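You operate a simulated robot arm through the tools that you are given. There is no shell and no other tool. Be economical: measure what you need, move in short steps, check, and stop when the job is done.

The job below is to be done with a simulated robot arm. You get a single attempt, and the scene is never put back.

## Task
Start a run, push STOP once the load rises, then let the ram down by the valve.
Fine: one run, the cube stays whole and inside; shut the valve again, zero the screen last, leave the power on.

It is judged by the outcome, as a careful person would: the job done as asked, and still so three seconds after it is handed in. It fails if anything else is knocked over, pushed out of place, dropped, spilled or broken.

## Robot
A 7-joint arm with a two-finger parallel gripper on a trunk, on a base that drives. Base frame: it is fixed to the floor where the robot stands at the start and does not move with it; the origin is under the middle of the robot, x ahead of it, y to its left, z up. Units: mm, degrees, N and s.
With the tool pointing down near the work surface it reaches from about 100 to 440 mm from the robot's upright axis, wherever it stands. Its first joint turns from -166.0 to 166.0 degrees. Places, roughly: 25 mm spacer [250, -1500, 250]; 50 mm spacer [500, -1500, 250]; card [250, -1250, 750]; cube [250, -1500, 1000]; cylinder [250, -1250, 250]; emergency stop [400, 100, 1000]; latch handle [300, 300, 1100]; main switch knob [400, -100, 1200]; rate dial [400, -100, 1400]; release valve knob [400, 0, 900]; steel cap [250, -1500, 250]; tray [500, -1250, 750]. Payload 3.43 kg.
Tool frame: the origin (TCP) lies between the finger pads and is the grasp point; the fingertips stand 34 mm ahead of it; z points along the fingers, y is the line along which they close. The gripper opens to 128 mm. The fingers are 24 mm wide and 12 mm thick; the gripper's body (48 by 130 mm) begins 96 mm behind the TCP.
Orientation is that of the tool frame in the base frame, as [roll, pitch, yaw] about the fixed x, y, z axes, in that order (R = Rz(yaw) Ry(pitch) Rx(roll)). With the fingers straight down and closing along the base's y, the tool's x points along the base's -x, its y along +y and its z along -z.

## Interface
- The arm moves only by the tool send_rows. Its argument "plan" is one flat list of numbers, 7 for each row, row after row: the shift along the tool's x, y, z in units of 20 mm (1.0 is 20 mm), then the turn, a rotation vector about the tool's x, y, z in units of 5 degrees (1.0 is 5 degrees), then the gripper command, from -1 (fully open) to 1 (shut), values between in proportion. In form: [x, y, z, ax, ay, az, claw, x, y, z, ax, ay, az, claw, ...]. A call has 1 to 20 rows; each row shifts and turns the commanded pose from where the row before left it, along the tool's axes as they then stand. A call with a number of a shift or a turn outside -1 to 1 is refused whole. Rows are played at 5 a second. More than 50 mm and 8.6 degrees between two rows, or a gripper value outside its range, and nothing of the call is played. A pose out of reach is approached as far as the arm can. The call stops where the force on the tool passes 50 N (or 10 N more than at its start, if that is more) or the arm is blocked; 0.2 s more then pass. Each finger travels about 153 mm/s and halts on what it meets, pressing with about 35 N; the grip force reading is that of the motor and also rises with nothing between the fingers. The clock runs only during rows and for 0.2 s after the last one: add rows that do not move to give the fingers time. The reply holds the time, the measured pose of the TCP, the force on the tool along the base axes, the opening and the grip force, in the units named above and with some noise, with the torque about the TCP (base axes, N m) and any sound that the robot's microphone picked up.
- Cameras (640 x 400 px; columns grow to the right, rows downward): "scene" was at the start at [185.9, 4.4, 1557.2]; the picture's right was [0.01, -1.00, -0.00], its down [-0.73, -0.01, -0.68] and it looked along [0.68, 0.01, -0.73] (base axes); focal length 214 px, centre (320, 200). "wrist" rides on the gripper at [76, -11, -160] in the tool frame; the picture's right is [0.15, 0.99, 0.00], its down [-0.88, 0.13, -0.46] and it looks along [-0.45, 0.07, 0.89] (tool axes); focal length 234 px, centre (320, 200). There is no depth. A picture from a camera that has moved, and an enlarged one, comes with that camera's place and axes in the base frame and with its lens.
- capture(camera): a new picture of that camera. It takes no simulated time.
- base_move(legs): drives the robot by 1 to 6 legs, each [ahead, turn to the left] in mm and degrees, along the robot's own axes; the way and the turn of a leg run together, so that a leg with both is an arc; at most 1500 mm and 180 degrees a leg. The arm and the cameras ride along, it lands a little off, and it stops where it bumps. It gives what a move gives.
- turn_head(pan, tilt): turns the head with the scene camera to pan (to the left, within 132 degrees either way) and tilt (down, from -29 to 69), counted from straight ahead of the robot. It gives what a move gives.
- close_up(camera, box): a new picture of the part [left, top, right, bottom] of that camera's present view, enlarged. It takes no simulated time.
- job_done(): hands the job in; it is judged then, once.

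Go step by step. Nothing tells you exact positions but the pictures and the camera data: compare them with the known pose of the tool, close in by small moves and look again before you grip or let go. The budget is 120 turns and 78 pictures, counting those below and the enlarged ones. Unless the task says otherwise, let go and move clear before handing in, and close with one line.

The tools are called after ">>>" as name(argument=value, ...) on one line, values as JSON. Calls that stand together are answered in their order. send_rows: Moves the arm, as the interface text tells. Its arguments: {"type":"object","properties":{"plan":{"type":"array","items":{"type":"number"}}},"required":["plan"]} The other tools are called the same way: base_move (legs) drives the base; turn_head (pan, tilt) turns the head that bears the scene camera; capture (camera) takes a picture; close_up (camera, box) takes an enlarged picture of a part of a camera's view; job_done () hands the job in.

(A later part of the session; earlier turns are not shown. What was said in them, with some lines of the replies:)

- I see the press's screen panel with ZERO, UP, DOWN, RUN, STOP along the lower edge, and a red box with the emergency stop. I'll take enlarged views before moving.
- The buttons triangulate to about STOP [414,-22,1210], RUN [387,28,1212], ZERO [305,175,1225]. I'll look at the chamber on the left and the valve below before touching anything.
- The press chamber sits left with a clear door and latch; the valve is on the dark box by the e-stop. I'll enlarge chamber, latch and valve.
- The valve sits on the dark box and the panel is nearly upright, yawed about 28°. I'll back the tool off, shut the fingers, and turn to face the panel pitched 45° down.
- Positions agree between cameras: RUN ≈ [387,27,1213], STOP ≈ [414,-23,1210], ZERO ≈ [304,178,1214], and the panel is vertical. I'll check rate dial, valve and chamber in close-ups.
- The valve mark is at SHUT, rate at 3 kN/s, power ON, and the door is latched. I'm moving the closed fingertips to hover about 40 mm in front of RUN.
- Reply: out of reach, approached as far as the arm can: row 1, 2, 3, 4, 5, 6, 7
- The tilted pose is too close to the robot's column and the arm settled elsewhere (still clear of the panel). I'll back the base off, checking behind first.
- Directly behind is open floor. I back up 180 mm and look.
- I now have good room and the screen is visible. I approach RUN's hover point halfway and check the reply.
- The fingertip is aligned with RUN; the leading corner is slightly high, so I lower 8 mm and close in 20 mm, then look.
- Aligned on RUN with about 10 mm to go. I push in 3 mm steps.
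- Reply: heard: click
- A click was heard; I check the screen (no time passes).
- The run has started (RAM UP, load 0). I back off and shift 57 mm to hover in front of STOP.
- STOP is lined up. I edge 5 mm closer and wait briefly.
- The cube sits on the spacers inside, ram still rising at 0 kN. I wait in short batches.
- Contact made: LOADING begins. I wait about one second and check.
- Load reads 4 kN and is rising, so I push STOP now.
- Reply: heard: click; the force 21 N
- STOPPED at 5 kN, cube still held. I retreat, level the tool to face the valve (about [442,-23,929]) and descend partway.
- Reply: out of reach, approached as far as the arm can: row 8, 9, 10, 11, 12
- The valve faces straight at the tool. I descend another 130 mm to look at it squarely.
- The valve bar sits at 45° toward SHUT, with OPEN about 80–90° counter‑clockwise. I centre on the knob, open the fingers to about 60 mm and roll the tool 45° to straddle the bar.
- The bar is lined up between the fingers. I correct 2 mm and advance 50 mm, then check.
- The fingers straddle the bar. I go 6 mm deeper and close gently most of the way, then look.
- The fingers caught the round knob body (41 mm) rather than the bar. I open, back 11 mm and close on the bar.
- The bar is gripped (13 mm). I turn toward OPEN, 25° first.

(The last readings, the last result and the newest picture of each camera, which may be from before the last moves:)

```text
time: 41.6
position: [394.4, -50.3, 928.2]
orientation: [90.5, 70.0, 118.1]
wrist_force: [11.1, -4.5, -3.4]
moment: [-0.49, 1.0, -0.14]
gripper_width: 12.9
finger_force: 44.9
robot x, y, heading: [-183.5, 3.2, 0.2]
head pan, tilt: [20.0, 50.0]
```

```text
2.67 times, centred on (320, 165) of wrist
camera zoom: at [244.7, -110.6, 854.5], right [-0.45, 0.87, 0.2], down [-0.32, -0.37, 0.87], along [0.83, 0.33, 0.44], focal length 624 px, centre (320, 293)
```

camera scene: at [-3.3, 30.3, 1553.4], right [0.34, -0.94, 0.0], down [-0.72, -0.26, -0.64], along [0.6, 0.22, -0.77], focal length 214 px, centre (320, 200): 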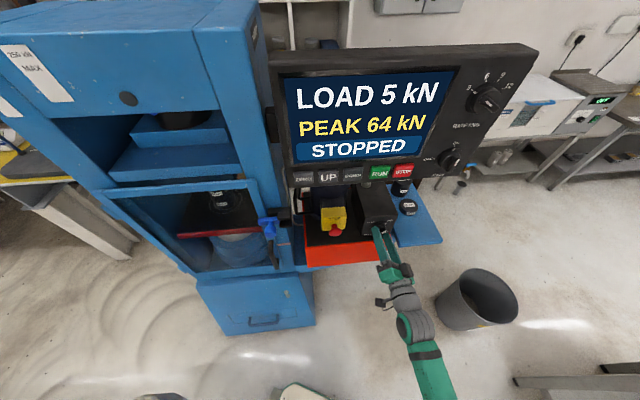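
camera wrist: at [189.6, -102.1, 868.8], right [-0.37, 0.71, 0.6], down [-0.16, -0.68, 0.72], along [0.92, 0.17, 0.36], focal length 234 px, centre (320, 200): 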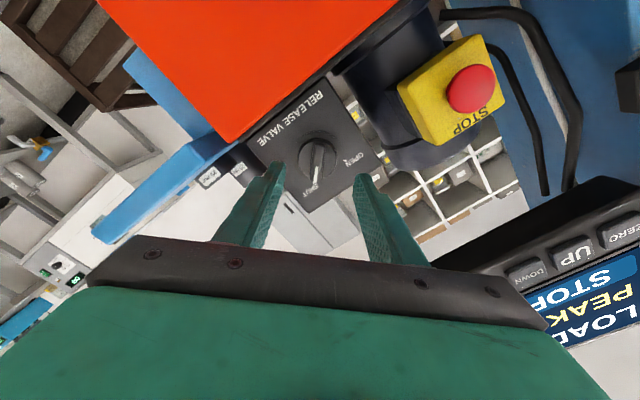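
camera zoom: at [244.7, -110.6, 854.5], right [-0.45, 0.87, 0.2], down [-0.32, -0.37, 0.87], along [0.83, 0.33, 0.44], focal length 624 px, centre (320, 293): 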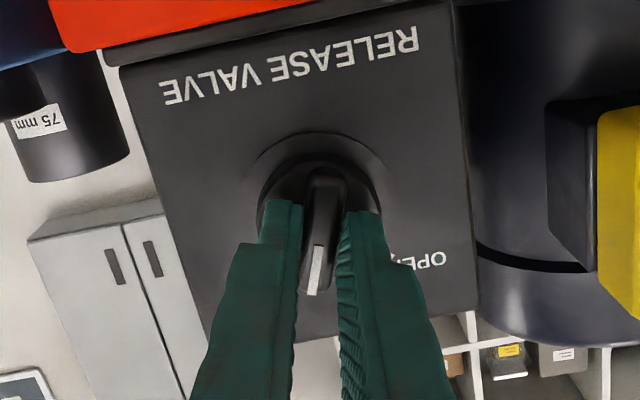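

The knob turns with the tool. I continue 35° more.

>>> send_rows(plan=[0, 0, 0, 0, 0, -1, 0.9, 0, 0, 0, 0, 0, -1, 0.9, 0, 0, 0, 0, 0, -1, 0.9, 0, 0, 0, 0, 0, -1, 0.9, 0, 0, 0, 0, 0, -1, 0.9, 0, 0, 0, 0, 0, -1, 0.9, 0, 0, 0, 0, 0, -1, 0.9])

>>> close_up(camera="wrist", box=[220, 90, 420, 240])

>>> capture(camera="scene")

```text
time: 43.2
position: [394.8, -50.5, 929.2]
orientation: [-90.6, 75.0, -63.1]
wrist_force: [4.1, -8.5, -3.3]
moment: [-0.48, 0.99, -0.81]
gripper_width: 13.0
finger_force: 44.2
robot x, y, heading: [-182.3, 0.3, 0.1]
head pan, tilt: [20.0, 50.0]
```

```text
2.67 times, centred on (320, 165) of wrist
camera zoom: at [265.9, -151.4, 859.3], right [-0.43, 0.81, -0.4], down [-0.57, 0.1, 0.82], along [0.71, 0.57, 0.42], focal length 624 px, centre (320, 293)
```

zoom: 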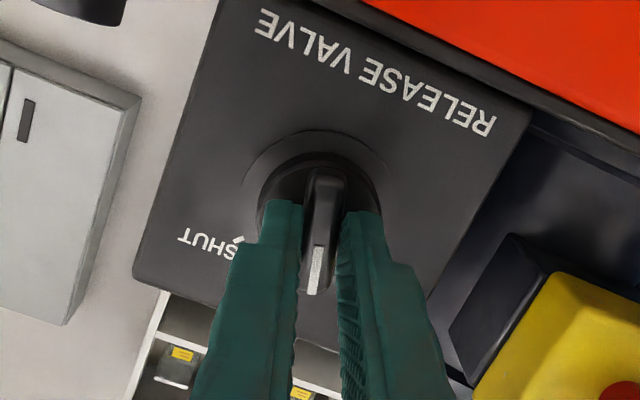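

```text
36 pictures are left
camera scene: at [-3.1, 30.0, 1553.4], right [0.34, -0.94, 0.0], down [-0.72, -0.26, -0.64], along [0.6, 0.22, -0.77], focal length 214 px, centre (320, 200)
```

scene: 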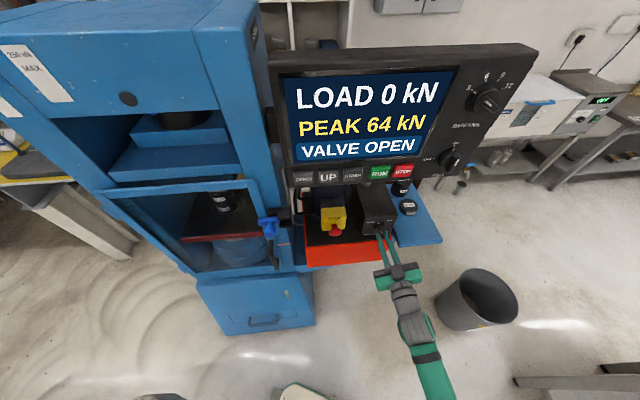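

VALVE OPEN, load 0 and the ram is starting down. I turn another 15° and wait for the ram.

>>> send_rows(plan=[0, 0, 0, 0, 0, -1, 0.9, 0, 0, 0, 0, 0, -1, 0.9, 0, 0, 0, 0, 0, -1, 0.9, 0, 0, 0, 0, 0, 0, 0.9, 0, 0, 0, 0, 0, 0, 0.9, 0, 0, 0, 0, 0, 0, 0.9, 0, 0, 0, 0, 0, 0, 0.9, 0, 0, 0, 0, 0, 0, 0.9, 0, 0, 0, 0, 0, 0, 0.9, 0, 0, 0, 0, 0, 0, 0.9, 0, 0, 0, 0, 0, 0, 0.9, 0, 0, 0, 0, 0, 0, 0.9])

>>> close_up(camera="scene", box=[160, 60, 480, 270])

```text
time: 43.7
position: [394.6, -50.2, 929.6]
orientation: [-93.0, 69.8, -64.1]
wrist_force: [-0.9, 2.2, 1.3]
moment: [-0.18, 0.43, -0.41]
gripper_width: 13.0
finger_force: 45.2
out of reach, approached as far as the arm can: row 1, 2
robot x, y, heading: [-183.3, -1.5, 0.3]
head pan, tilt: [20.0, 50.0]
stopped in row 2: the force on the tool passed its limit at 74 N (the readings are from after the stop); the commanded pose is now the measured one
```

```text
1.90 times, centred on (320, 165) of scene
camera zoom: at [-3.7, 30.4, 1553.4], right [0.34, -0.94, 0.0], down [-0.72, -0.26, -0.64], along [0.6, 0.22, -0.77], focal length 408 px, centre (320, 267)
```

zoom: 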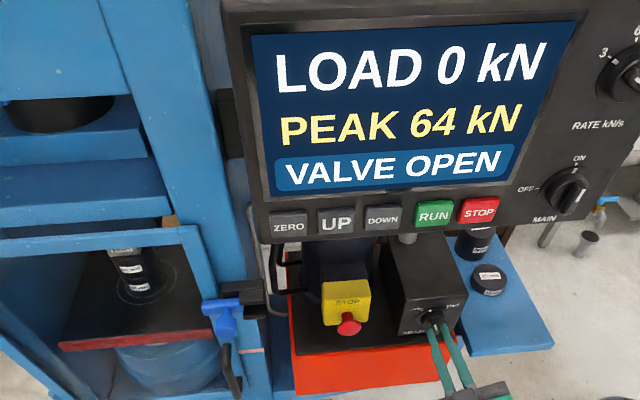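

A joint limit prevents more turning, but the valve is open and nothing moved out of place. I hold still and wait for the ram.

>>> send_rows(plan=[0, 0, 0, 0, 0, 0, 0.9, 0, 0, 0, 0, 0, 0, 0.9, 0, 0, 0, 0, 0, 0, 0.9, 0, 0, 0, 0, 0, 0, 0.9, 0, 0, 0, 0, 0, 0, 0.9, 0, 0, 0, 0, 0, 0, 0.9, 0, 0, 0, 0, 0, 0, 0.9, 0, 0, 0, 0, 0, 0, 0.9, 0, 0, 0, 0, 0, 0, 0.9, 0, 0, 0, 0, 0, 0, 0.9, 0, 0, 0, 0, 0, 0, 0.9, 0, 0, 0, 0, 0, 0, 0.9, 0, 0, 0, 0, 0, 0, 0.9, 0, 0, 0, 0, 0, 0, 0.9, 0, 0, 0, 0, 0, 0, 0.9, 0, 0, 0, 0, 0, 0, 0.9, 0, 0, 0, 0, 0, 0, 0.9, 0, 0, 0, 0, 0, 0, 0.9, 0, 0, 0, 0, 0, 0, 0.9, 0, 0, 0, 0, 0, 0, 0.9])

>>> close_up(camera="scene", box=[160, 60, 480, 270])

```text
time: 47.9
position: [394.0, -49.5, 929.3]
orientation: [-93.0, 69.7, -64.0]
wrist_force: [-4.6, 6.6, 1.1]
moment: [0.05, -0.16, 0.04]
gripper_width: 13.0
finger_force: 44.8
robot x, y, heading: [-183.5, -0.1, 0.1]
head pan, tilt: [20.0, 50.0]
```

```text
1.90 times, centred on (320, 165) of scene
camera zoom: at [-3.8, 30.5, 1553.4], right [0.34, -0.94, 0.0], down [-0.72, -0.26, -0.64], along [0.6, 0.22, -0.77], focal length 408 px, centre (320, 267)
```

zoom: 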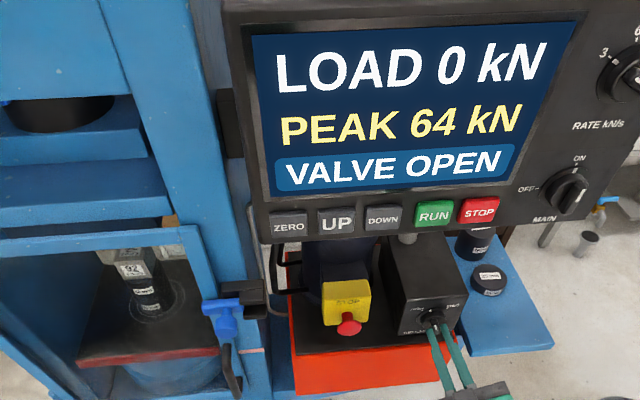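

The cube is whole and the platen is descending. I wait longer.

>>> send_rows(plan=[0, 0, 0, 0, 0, 0, 0.9, 0, 0, 0, 0, 0, 0, 0.9, 0, 0, 0, 0, 0, 0, 0.9, 0, 0, 0, 0, 0, 0, 0.9, 0, 0, 0, 0, 0, 0, 0.9, 0, 0, 0, 0, 0, 0, 0.9, 0, 0, 0, 0, 0, 0, 0.9, 0, 0, 0, 0, 0, 0, 0.9, 0, 0, 0, 0, 0, 0, 0.9, 0, 0, 0, 0, 0, 0, 0.9, 0, 0, 0, 0, 0, 0, 0.9, 0, 0, 0, 0, 0, 0, 0.9, 0, 0, 0, 0, 0, 0, 0.9, 0, 0, 0, 0, 0, 0, 0.9, 0, 0, 0, 0, 0, 0, 0.9, 0, 0, 0, 0, 0, 0, 0.9, 0, 0, 0, 0, 0, 0, 0.9, 0, 0, 0, 0, 0, 0, 0.9, 0, 0, 0, 0, 0, 0, 0.9, 0, 0, 0, 0, 0, 0, 0.9])

>>> close_up(camera="scene", box=[160, 60, 480, 270])

```text
time: 52.1
position: [394.1, -49.7, 928.5]
orientation: [-93.0, 69.7, -64.1]
wrist_force: [-5.0, 4.5, 0.7]
moment: [0.06, -0.11, -0.03]
gripper_width: 13.0
finger_force: 44.5
robot x, y, heading: [-180.3, 0.4, 0.2]
head pan, tilt: [20.0, 50.0]
```

```text
1.90 times, centred on (320, 165) of scene
camera zoom: at [-3.8, 30.5, 1553.4], right [0.34, -0.94, 0.0], down [-0.72, -0.26, -0.64], along [0.6, 0.22, -0.77], focal length 408 px, centre (320, 267)
```

zoom: 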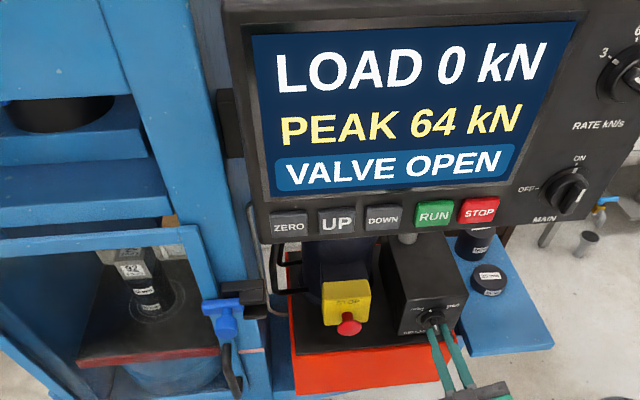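

The ram is fully down (unchanged over 4 s). I turn the valve back toward SHUT.

>>> send_rows(plan=[0, 0, 0, 0, 0, 1, 0.9, 0, 0, 0, 0, 0, 1, 0.9, 0, 0, 0, 0, 0, 1, 0.9, 0, 0, 0, 0, 0, 1, 0.9, 0, 0, 0, 0, 0, 1, 0.9, 0, 0, 0, 0, 0, 1, 0.9, 0, 0, 0, 0, 0, 1, 0.9, 0, 0, 0, 0, 0, 1, 0.9, 0, 0, 0, 0, 0, 1, 0.9, 0, 0, 0, 0, 0, 1, 0.9, 0, 0, 0, 0, 0, 1, 0.9, 0, 0, 0, 0, 0, 1, 0.9, 0, 0, 0, 0, 0, 1, 0.9])

>>> close_up(camera="wrist", box=[220, 90, 420, 240])

>>> close_up(camera="scene", box=[160, 60, 480, 270])

```text
time: 54.9
position: [394.9, -49.7, 929.3]
orientation: [91.5, 45.3, 119.8]
wrist_force: [-7.8, 7.6, -0.6]
moment: [0.24, -0.42, -0.37]
gripper_width: 13.0
finger_force: 45.1
robot x, y, heading: [-184.3, 2.4, -0.1]
head pan, tilt: [20.0, 50.0]
```

```text
2.67 times, centred on (320, 165) of wrist
camera zoom: at [231.2, -88.0, 871.2], right [-0.38, 0.71, 0.59], down [-0.13, -0.68, 0.72], along [0.92, 0.19, 0.35], focal length 624 px, centre (320, 293)
```

zoom: 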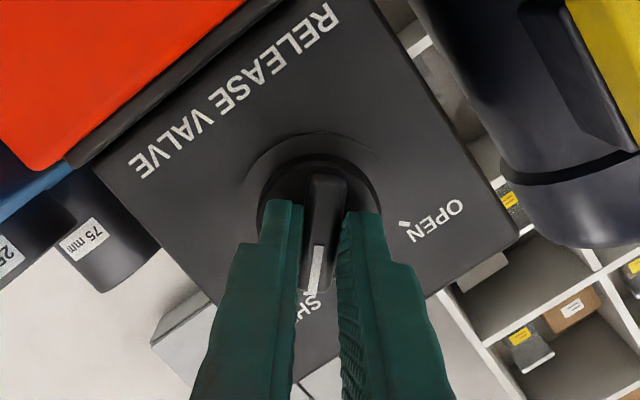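

```text
1.90 times, centred on (320, 165) of scene
camera zoom: at [-3.9, 30.6, 1553.4], right [0.34, -0.94, 0.0], down [-0.72, -0.26, -0.64], along [0.6, 0.22, -0.77], focal length 408 px, centre (320, 267)
```

zoom: 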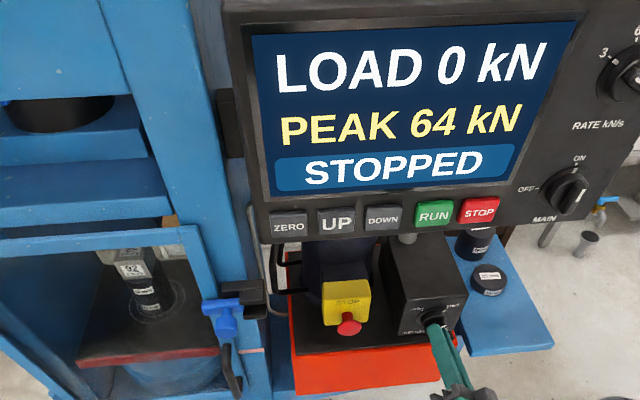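

Valve is back at SHUT. I nudge 2° to seat it, release, back straight off 60 mm and look.

>>> send_rows(plan=[0, 0, 0, 0, 0, 0.4, 0.9, 0, 0, 0, 0, 0, 0, 0.06, 0, 0, 0, 0, 0, 0, 0.06, 0, 0, -0.75, 0, 0, 0, 0.06, 0, 0, -0.75, 0, 0, 0, 0.06, 0, 0, -0.75, 0, 0, 0, 0.06, 0, 0, -0.75, 0, 0, 0, 0.06, 0, 0, 0, 0, 0, 0, 1, 0, 0, 0, 0, 0, 0, 1])

>>> close_up(camera="wrist", box=[220, 90, 420, 240])

```text
time: 56.9
position: [342.6, -77.8, 930.3]
orientation: [91.5, 43.2, 119.7]
wrist_force: [0.1, 0.4, -0.2]
moment: [0.02, 0.02, 0.0]
gripper_width: 0.1
finger_force: 32.9
robot x, y, heading: [-181.0, 0.4, 0.1]
head pan, tilt: [20.0, 50.0]
```

```text
2.67 times, centred on (320, 165) of wrist
camera zoom: at [178.0, -115.5, 873.9], right [-0.37, 0.69, 0.62], down [-0.12, -0.7, 0.71], along [0.92, 0.18, 0.34], focal length 624 px, centre (320, 293)
```

zoom: 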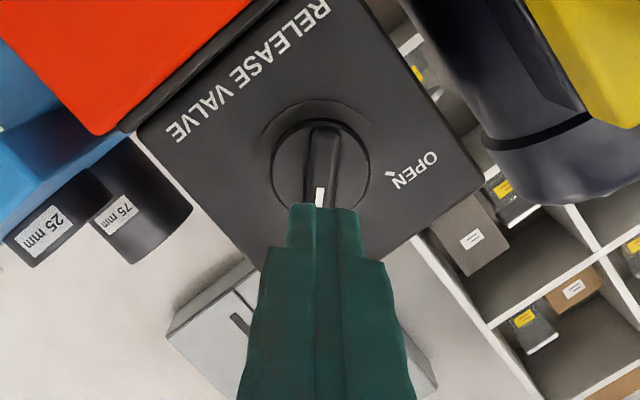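

The valve is shut and released. I retreat, unroll and pitch the tool back to the pressing attitude.

>>> send_rows(plan=[0, 0, -1, 0, 0, 0, 1, 0, 0, -1, 0, 0, 0, 1, 0, 0, -1, 0, 0, 0, 1, 0, 0, 0, 0, 0, -1, 1, 0, 0, 0, 0, 0, -1, 1, 0, 0, 0, 0, 0, -1, 1, 0, 0, 0, 0, 0, -1, 1, 0, 0, 0, 0, 0, -1, 1, 0, 0, 0, 0, 0, -1, 1, 0, 0, 0, 0, 0, -1, 1, 0, 0, 0, 0, 0, -1, 1, 0, 0, 0, 0, 0, -1, 1, 0, 0, 0, 0, 0, -0.35, 1])

>>> send_rows(plan=[0, 0, 0, 0, 1, 0, 1, 0, 0, 0, 0, 1, 0, 1, 0, 0, 0, 0, 1, 0, 1, 0, 0, 0, 0, 1, 0, 1, 0, 0, 0, 0, 1, 0, 1, 0, 0, 0, 0, 1, 0, 1, 0, 0, 0, 0, 1, 0, 1, 0, 0, 0, 0, 1, 0, 1, 0, 0, 0, 0, 1, 0, 1])

```text
time: 59.7
position: [289.9, -107.7, 932.0]
orientation: [-176.2, 88.9, -147.4]
wrist_force: [-0.2, -0.1, -0.3]
moment: [0.01, -0.02, 0.01]
gripper_width: 0.0
finger_force: 33.0
robot x, y, heading: [-181.0, 0.7, 0.2]
head pan, tilt: [20.0, 50.0]
```

```text
time: 61.7
position: [289.3, -108.5, 930.7]
orientation: [180.0, 43.9, -151.3]
wrist_force: [-0.2, 0.6, 0.4]
moment: [0.0, -0.01, -0.01]
gripper_width: 0.1
finger_force: 33.2
robot x, y, heading: [-178.8, 0.2, -0.2]
head pan, tilt: [20.0, 50.0]
```

Now I rise 300 mm, well clear in front of the panel.

>>> send_rows(plan=[-0.693, 0, -0.72, 0, 0, 0, 1, -0.693, 0, -0.72, 0, 0, 0, 1, -0.693, 0, -0.72, 0, 0, 0, 1, -0.693, 0, -0.72, 0, 0, 0, 1, -0.693, 0, -0.72, 0, 0, 0, 1, -0.693, 0, -0.72, 0, 0, 0, 1, -0.693, 0, -0.72, 0, 0, 0, 1, -0.693, 0, -0.72, 0, 0, 0, 1, -0.693, 0, -0.72, 0, 0, 0, 1, -0.693, 0, -0.72, 0, 0, 0, 1, -0.693, 0, -0.72, 0, 0, 0, 1, -0.693, 0, -0.72, 0, 0, 0, 1, -0.693, 0, -0.72, 0, 0, 0, 1, -0.693, 0, -0.72, 0, 0, 0, 1, -0.693, 0, -0.72, 0, 0, 0, 1])

```text
time: 64.9
position: [289.6, -107.1, 1231.1]
orientation: [179.9, 44.0, -151.3]
wrist_force: [0.3, -0.1, 0.3]
moment: [-0.02, 0.03, 0.01]
gripper_width: 0.1
finger_force: 32.8
robot x, y, heading: [-182.0, 1.8, 0.1]
head pan, tilt: [20.0, 50.0]
```

Moving sideways to hover 40 mm in front of ZERO.

>>> send_rows(plan=[-0.203, 0.927, 0.201, 0, 0, 0, 1, -0.203, 0.927, 0.201, 0, 0, 0, 1, -0.203, 0.927, 0.201, 0, 0, 0, 1, -0.203, 0.927, 0.201, 0, 0, 0, 1, -0.203, 0.927, 0.201, 0, 0, 0, 1, -0.203, 0.927, 0.201, 0, 0, 0, 1, -0.203, 0.927, 0.201, 0, 0, 0, 1, -0.203, 0.927, 0.201, 0, 0, 0, 1, -0.203, 0.927, 0.201, 0, 0, 0, 1, -0.203, 0.927, 0.201, 0, 0, 0, 1, -0.203, 0.927, 0.201, 0, 0, 0, 1, -0.203, 0.927, 0.201, 0, 0, 0, 1, -0.203, 0.927, 0.201, 0, 0, 0, 1, 0, 0, 0, 0, 0, 0, 1])

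>>> capture(camera="wrist")

>>> capture(camera="scene")

```text
time: 67.9
position: [272.7, 133.6, 1256.0]
orientation: [180.0, 43.8, -151.3]
wrist_force: [-0.4, 0.2, -0.1]
moment: [0.0, -0.02, -0.01]
gripper_width: 0.1
finger_force: 32.7
out of reach, approached as far as the arm can: row 5, 6, 7, 8, 9, 10, 11
robot x, y, heading: [-178.7, 1.1, 0.1]
head pan, tilt: [20.0, 50.0]
```

```text
29 pictures are left
camera wrist: at [131.8, 43.2, 1319.3], right [-0.57, 0.82, -0.1], down [0.22, 0.27, 0.94], along [0.79, 0.51, -0.33], focal length 234 px, centre (320, 200)
```

wrist: 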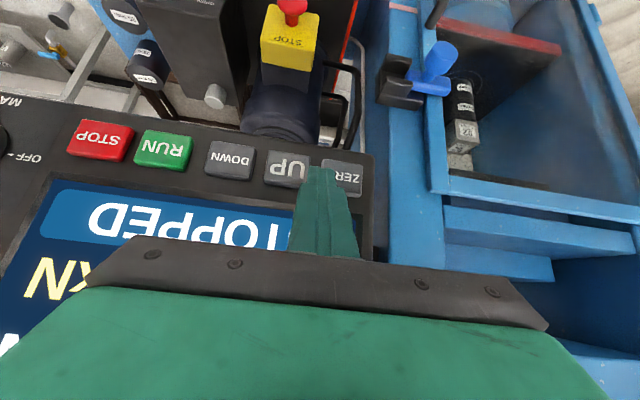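

```text
28 pictures are left
camera scene: at [-3.6, 30.3, 1553.4], right [0.34, -0.94, 0.0], down [-0.72, -0.26, -0.64], along [0.6, 0.22, -0.77], focal length 214 px, centre (320, 200)
```

scene: 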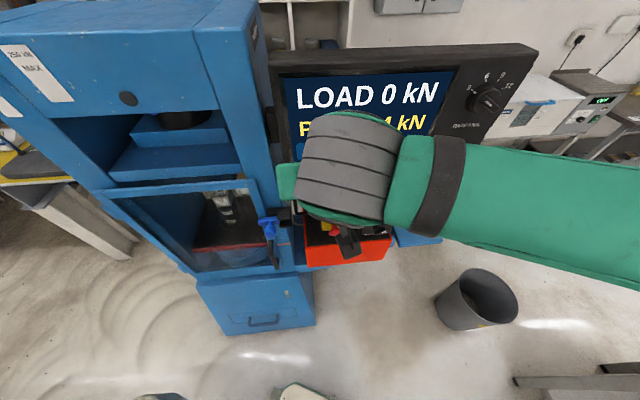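

The hover point is again too near the column and the arm settled about 13 mm off the panel. I back the base 120 mm for room.

>>> base_move(legs=[[-120, 0]])

>>> capture(camera="wrist")

```text
time: 69.1
position: [151.3, 132.9, 1256.0]
orientation: [180.0, 43.8, -151.3]
wrist_force: [-0.4, -0.1, -0.8]
moment: [-0.01, -0.01, -0.01]
gripper_width: 0.1
finger_force: 33.3
robot x, y, heading: [-300.6, 0.2, 0.1]
head pan, tilt: [20.0, 50.0]
```

```text
27 pictures are left
camera wrist: at [12.9, 43.0, 1319.4], right [-0.57, 0.82, -0.1], down [0.22, 0.27, 0.94], along [0.79, 0.51, -0.33], focal length 234 px, centre (320, 200)
```

wrist: 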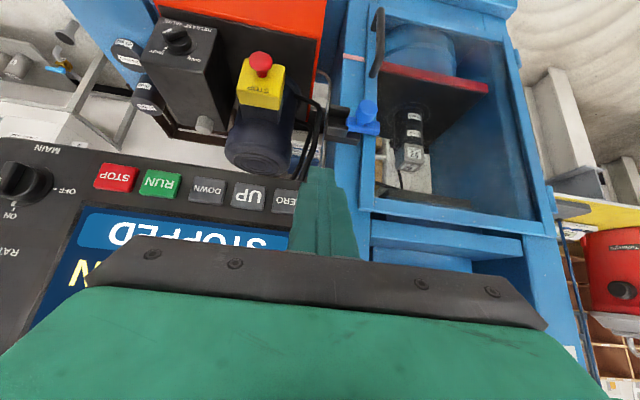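

Room restored; ZERO confirmed at about [304,177,1214]. I approach the hover point.

>>> send_rows(plan=[-0.413, -0.359, 0.73, 0, 0, 0, 1, -0.413, -0.359, 0.73, 0, 0, 0, 1, -0.413, -0.359, 0.73, 0, 0, 0, 1, -0.413, -0.359, 0.73, 0, 0, 0, 1, -0.413, -0.359, 0.73, 0, 0, 0, 1, 0, 0, 0, 0, 0, 0, 1])

>>> capture(camera="wrist")

```text
time: 70.5
position: [241.2, 140.3, 1231.1]
orientation: [-180.0, 43.9, -151.3]
wrist_force: [-0.7, -0.2, -0.3]
moment: [-0.01, 0.01, 0.0]
gripper_width: 0.0
finger_force: 32.9
robot x, y, heading: [-298.9, 0.8, 0.4]
head pan, tilt: [20.0, 50.0]
```

```text
26 pictures are left
camera wrist: at [101.3, 50.5, 1294.8], right [-0.57, 0.82, -0.1], down [0.22, 0.27, 0.94], along [0.79, 0.51, -0.33], focal length 234 px, centre (320, 200)
```

wrist: 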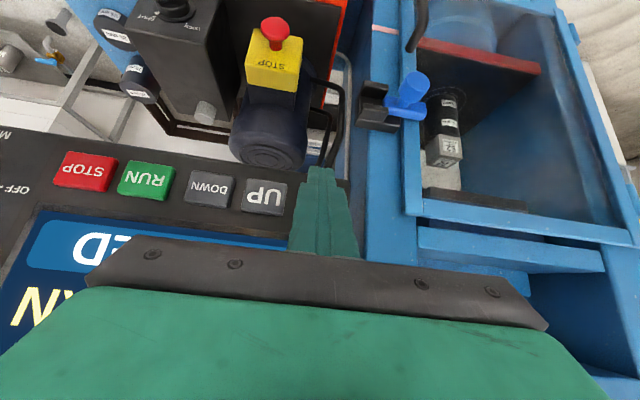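

Aligned with ZERO (next in spacing after UP). I advance 26 mm, then push gently.

>>> send_rows(plan=[-0.468, 0, 0.45, 0, 0, 0, 1, -0.468, 0, 0.45, 0, 0, 0, 1, 0, 0, 0, 0, 0, 0, 1])

>>> close_up(camera="wrist", box=[220, 120, 420, 245])

```text
time: 71.3
position: [263.3, 153.7, 1231.8]
orientation: [-179.9, 43.8, -151.3]
wrist_force: [-1.0, 0.3, 0.7]
moment: [-0.04, 0.01, -0.04]
gripper_width: 0.0
finger_force: 33.4
robot x, y, heading: [-302.8, -1.2, -0.2]
head pan, tilt: [20.0, 50.0]
```

```text
3.20 times, centred on (320, 182) of wrist
camera zoom: at [124.1, 62.9, 1294.8], right [-0.57, 0.82, -0.1], down [0.22, 0.27, 0.94], along [0.79, 0.51, -0.33], focal length 749 px, centre (320, 256)
```

zoom: 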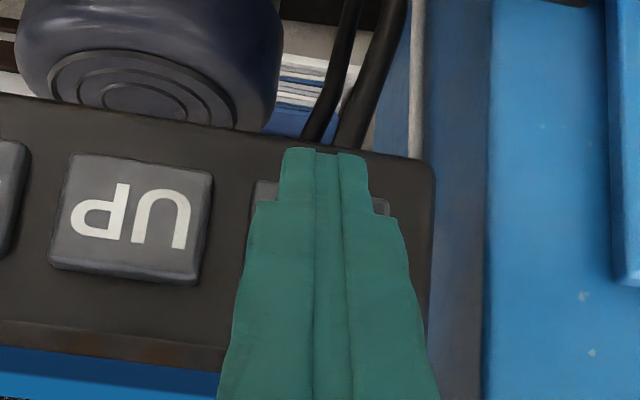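

>>> send_rows(plan=[-0.108, 0, 0.104, 0, 0, 0, 1, -0.108, 0, 0.104, 0, 0, 0, 1, -0.108, 0, 0.104, 0, 0, 0, 1, -0.108, 0, 0.104, 0, 0, 0, 1])

```text
time: 72.3
position: [274.7, 158.5, 1231.5]
orientation: [-180.0, 43.8, -151.3]
wrist_force: [-0.5, -0.2, -0.5]
moment: [0.0, 0.01, 0.01]
gripper_width: 0.0
finger_force: 32.3
robot x, y, heading: [-302.6, -0.7, 0.0]
head pan, tilt: [20.0, 50.0]
```

No contact yet, so I keep stepping 2–3 mm.

>>> send_rows(plan=[-0.1, 0, 0.096, 0, 0, 0, 1, -0.1, 0, 0.096, 0, 0, 0, 1])

```text
time: 72.9
position: [280.5, 161.4, 1232.1]
orientation: [-180.0, 43.8, -151.3]
wrist_force: [-1.1, -0.6, 0.4]
moment: [0.01, 0.01, -0.01]
gripper_width: 0.0
finger_force: 32.6
robot x, y, heading: [-302.5, -1.4, 0.0]
head pan, tilt: [20.0, 50.0]
```

>>> send_rows(plan=[-0.1, 0, 0.096, 0, 0, 0, 1, -0.1, 0, 0.096, 0, 0, 0, 1])

>>> close_up(camera="wrist", box=[220, 120, 420, 245])

```text
time: 73.5
position: [282.1, 162.3, 1232.1]
orientation: [-180.0, 43.9, -151.3]
wrist_force: [-18.3, -15.0, 5.6]
moment: [-0.17, 0.2, -0.15]
gripper_width: 0.0
finger_force: 32.8
robot x, y, heading: [-299.6, -0.8, -0.1]
head pan, tilt: [20.0, 50.0]
heard: click
```

```text
3.20 times, centred on (320, 182) of wrist
camera zoom: at [142.2, 72.8, 1295.4], right [-0.57, 0.82, -0.1], down [0.22, 0.27, 0.94], along [0.79, 0.51, -0.33], focal length 749 px, centre (320, 256)
```

zoom: 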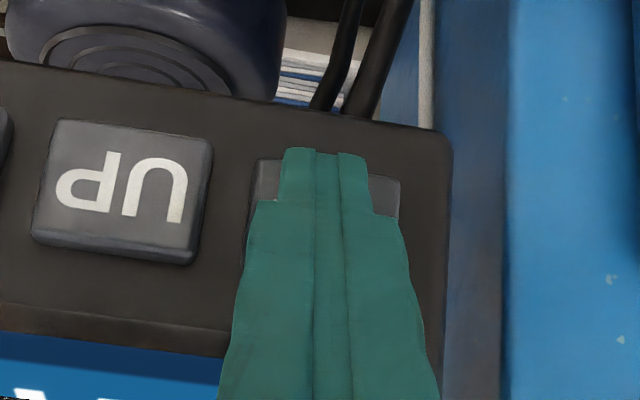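

A click was heard. I back off 80 mm and read the screen.

>>> send_rows(plan=[0.72, 0, -0.693, 0, 0, 0, 1, 0.72, 0, -0.693, 0, 0, 0, 1, 0.72, 0, -0.693, 0, 0, 0, 1, 0.72, 0, -0.693, 0, 0, 0, 1])

>>> capture(camera="wrist")

>>> capture(camera="scene")

```text
time: 74.5
position: [212.9, 126.0, 1232.5]
orientation: [-179.9, 43.9, -151.3]
wrist_force: [0.2, 0.0, -0.4]
moment: [0.02, 0.03, 0.0]
gripper_width: 0.2
finger_force: 33.3
robot x, y, heading: [-300.1, 2.2, -0.0]
head pan, tilt: [20.0, 50.0]
```

```text
23 pictures are left
camera wrist: at [74.0, 35.4, 1295.4], right [-0.57, 0.82, -0.1], down [0.22, 0.27, 0.94], along [0.79, 0.51, -0.33], focal length 234 px, centre (320, 200)
```

wrist: 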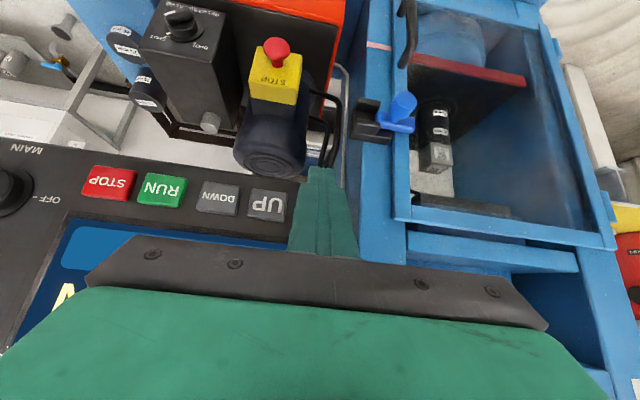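

```text
22 pictures are left
camera scene: at [-122.3, 29.9, 1553.4], right [0.34, -0.94, 0.0], down [-0.72, -0.26, -0.64], along [0.6, 0.22, -0.77], focal length 214 px, centre (320, 200)
```

scene: 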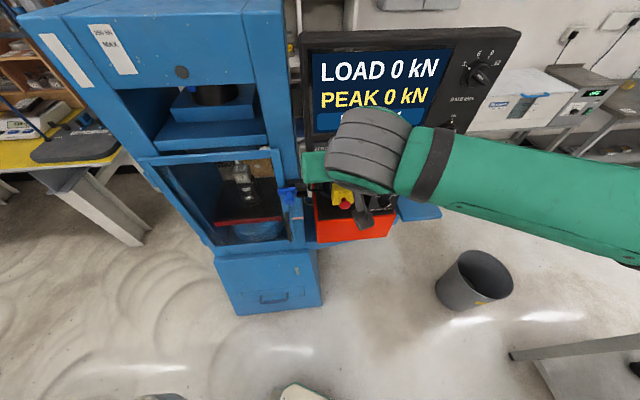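

The screen reads LOAD 0, PEAK 0. I drive back a little for a clear final check of valve, power and chamber.

>>> base_move(legs=[[-150, 0]])

>>> close_up(camera="scene", box=[120, 0, 540, 262])

>>> close_up(camera="wrist", box=[100, 20, 520, 282])

```text
time: 75.9
position: [63.9, 124.1, 1232.9]
orientation: [180.0, 43.7, -151.3]
wrist_force: [0.2, -0.3, 0.1]
moment: [0.04, 0.02, 0.0]
gripper_width: 0.0
finger_force: 33.2
robot x, y, heading: [-453.7, -0.2, 0.3]
head pan, tilt: [20.0, 50.0]
```

```text
1.52 times, centred on (330, 131) of scene
camera zoom: at [-274.0, 29.6, 1553.4], right [0.34, -0.94, 0.0], down [-0.72, -0.26, -0.64], along [0.6, 0.22, -0.77], focal length 327 px, centre (305, 305)
```

zoom: 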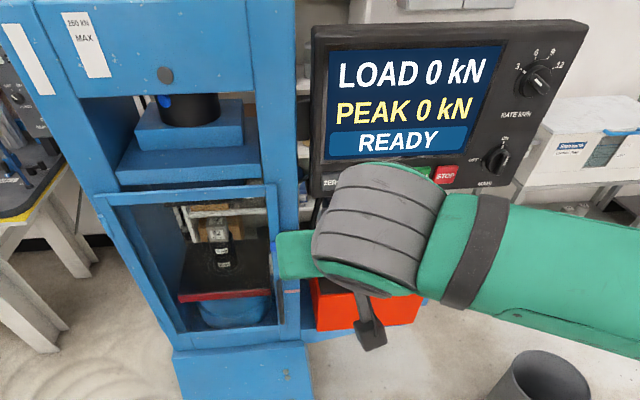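

```text
1.52 times, centred on (310, 151) of wrist
camera zoom: at [-77.5, 35.0, 1295.3], right [-0.57, 0.82, -0.1], down [0.22, 0.27, 0.94], along [0.79, 0.51, -0.33], focal length 357 px, centre (335, 275)
```

zoom: 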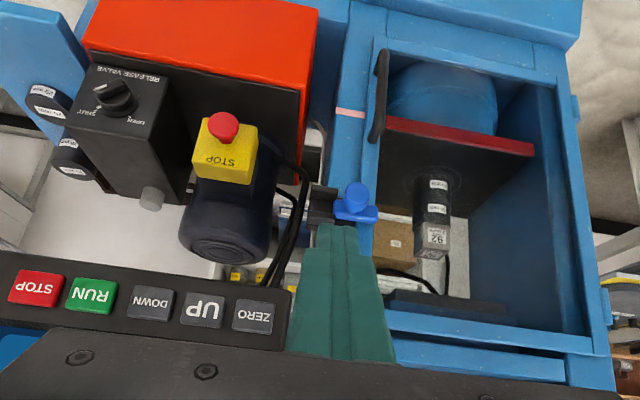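

The screen shows LOAD 0, PEAK 0 and READY. The valve is at SHUT, the power is on, the cube is whole inside, and the arm is clear, so I'm handing in.

>>> job_done()

```text
The job is handed in.
```

I ran the press once and pushed STOP at 5 kN. I then let the ram fully down by the valve, shut the valve and zeroed the screen last. The power is still on and the cube is whole inside.
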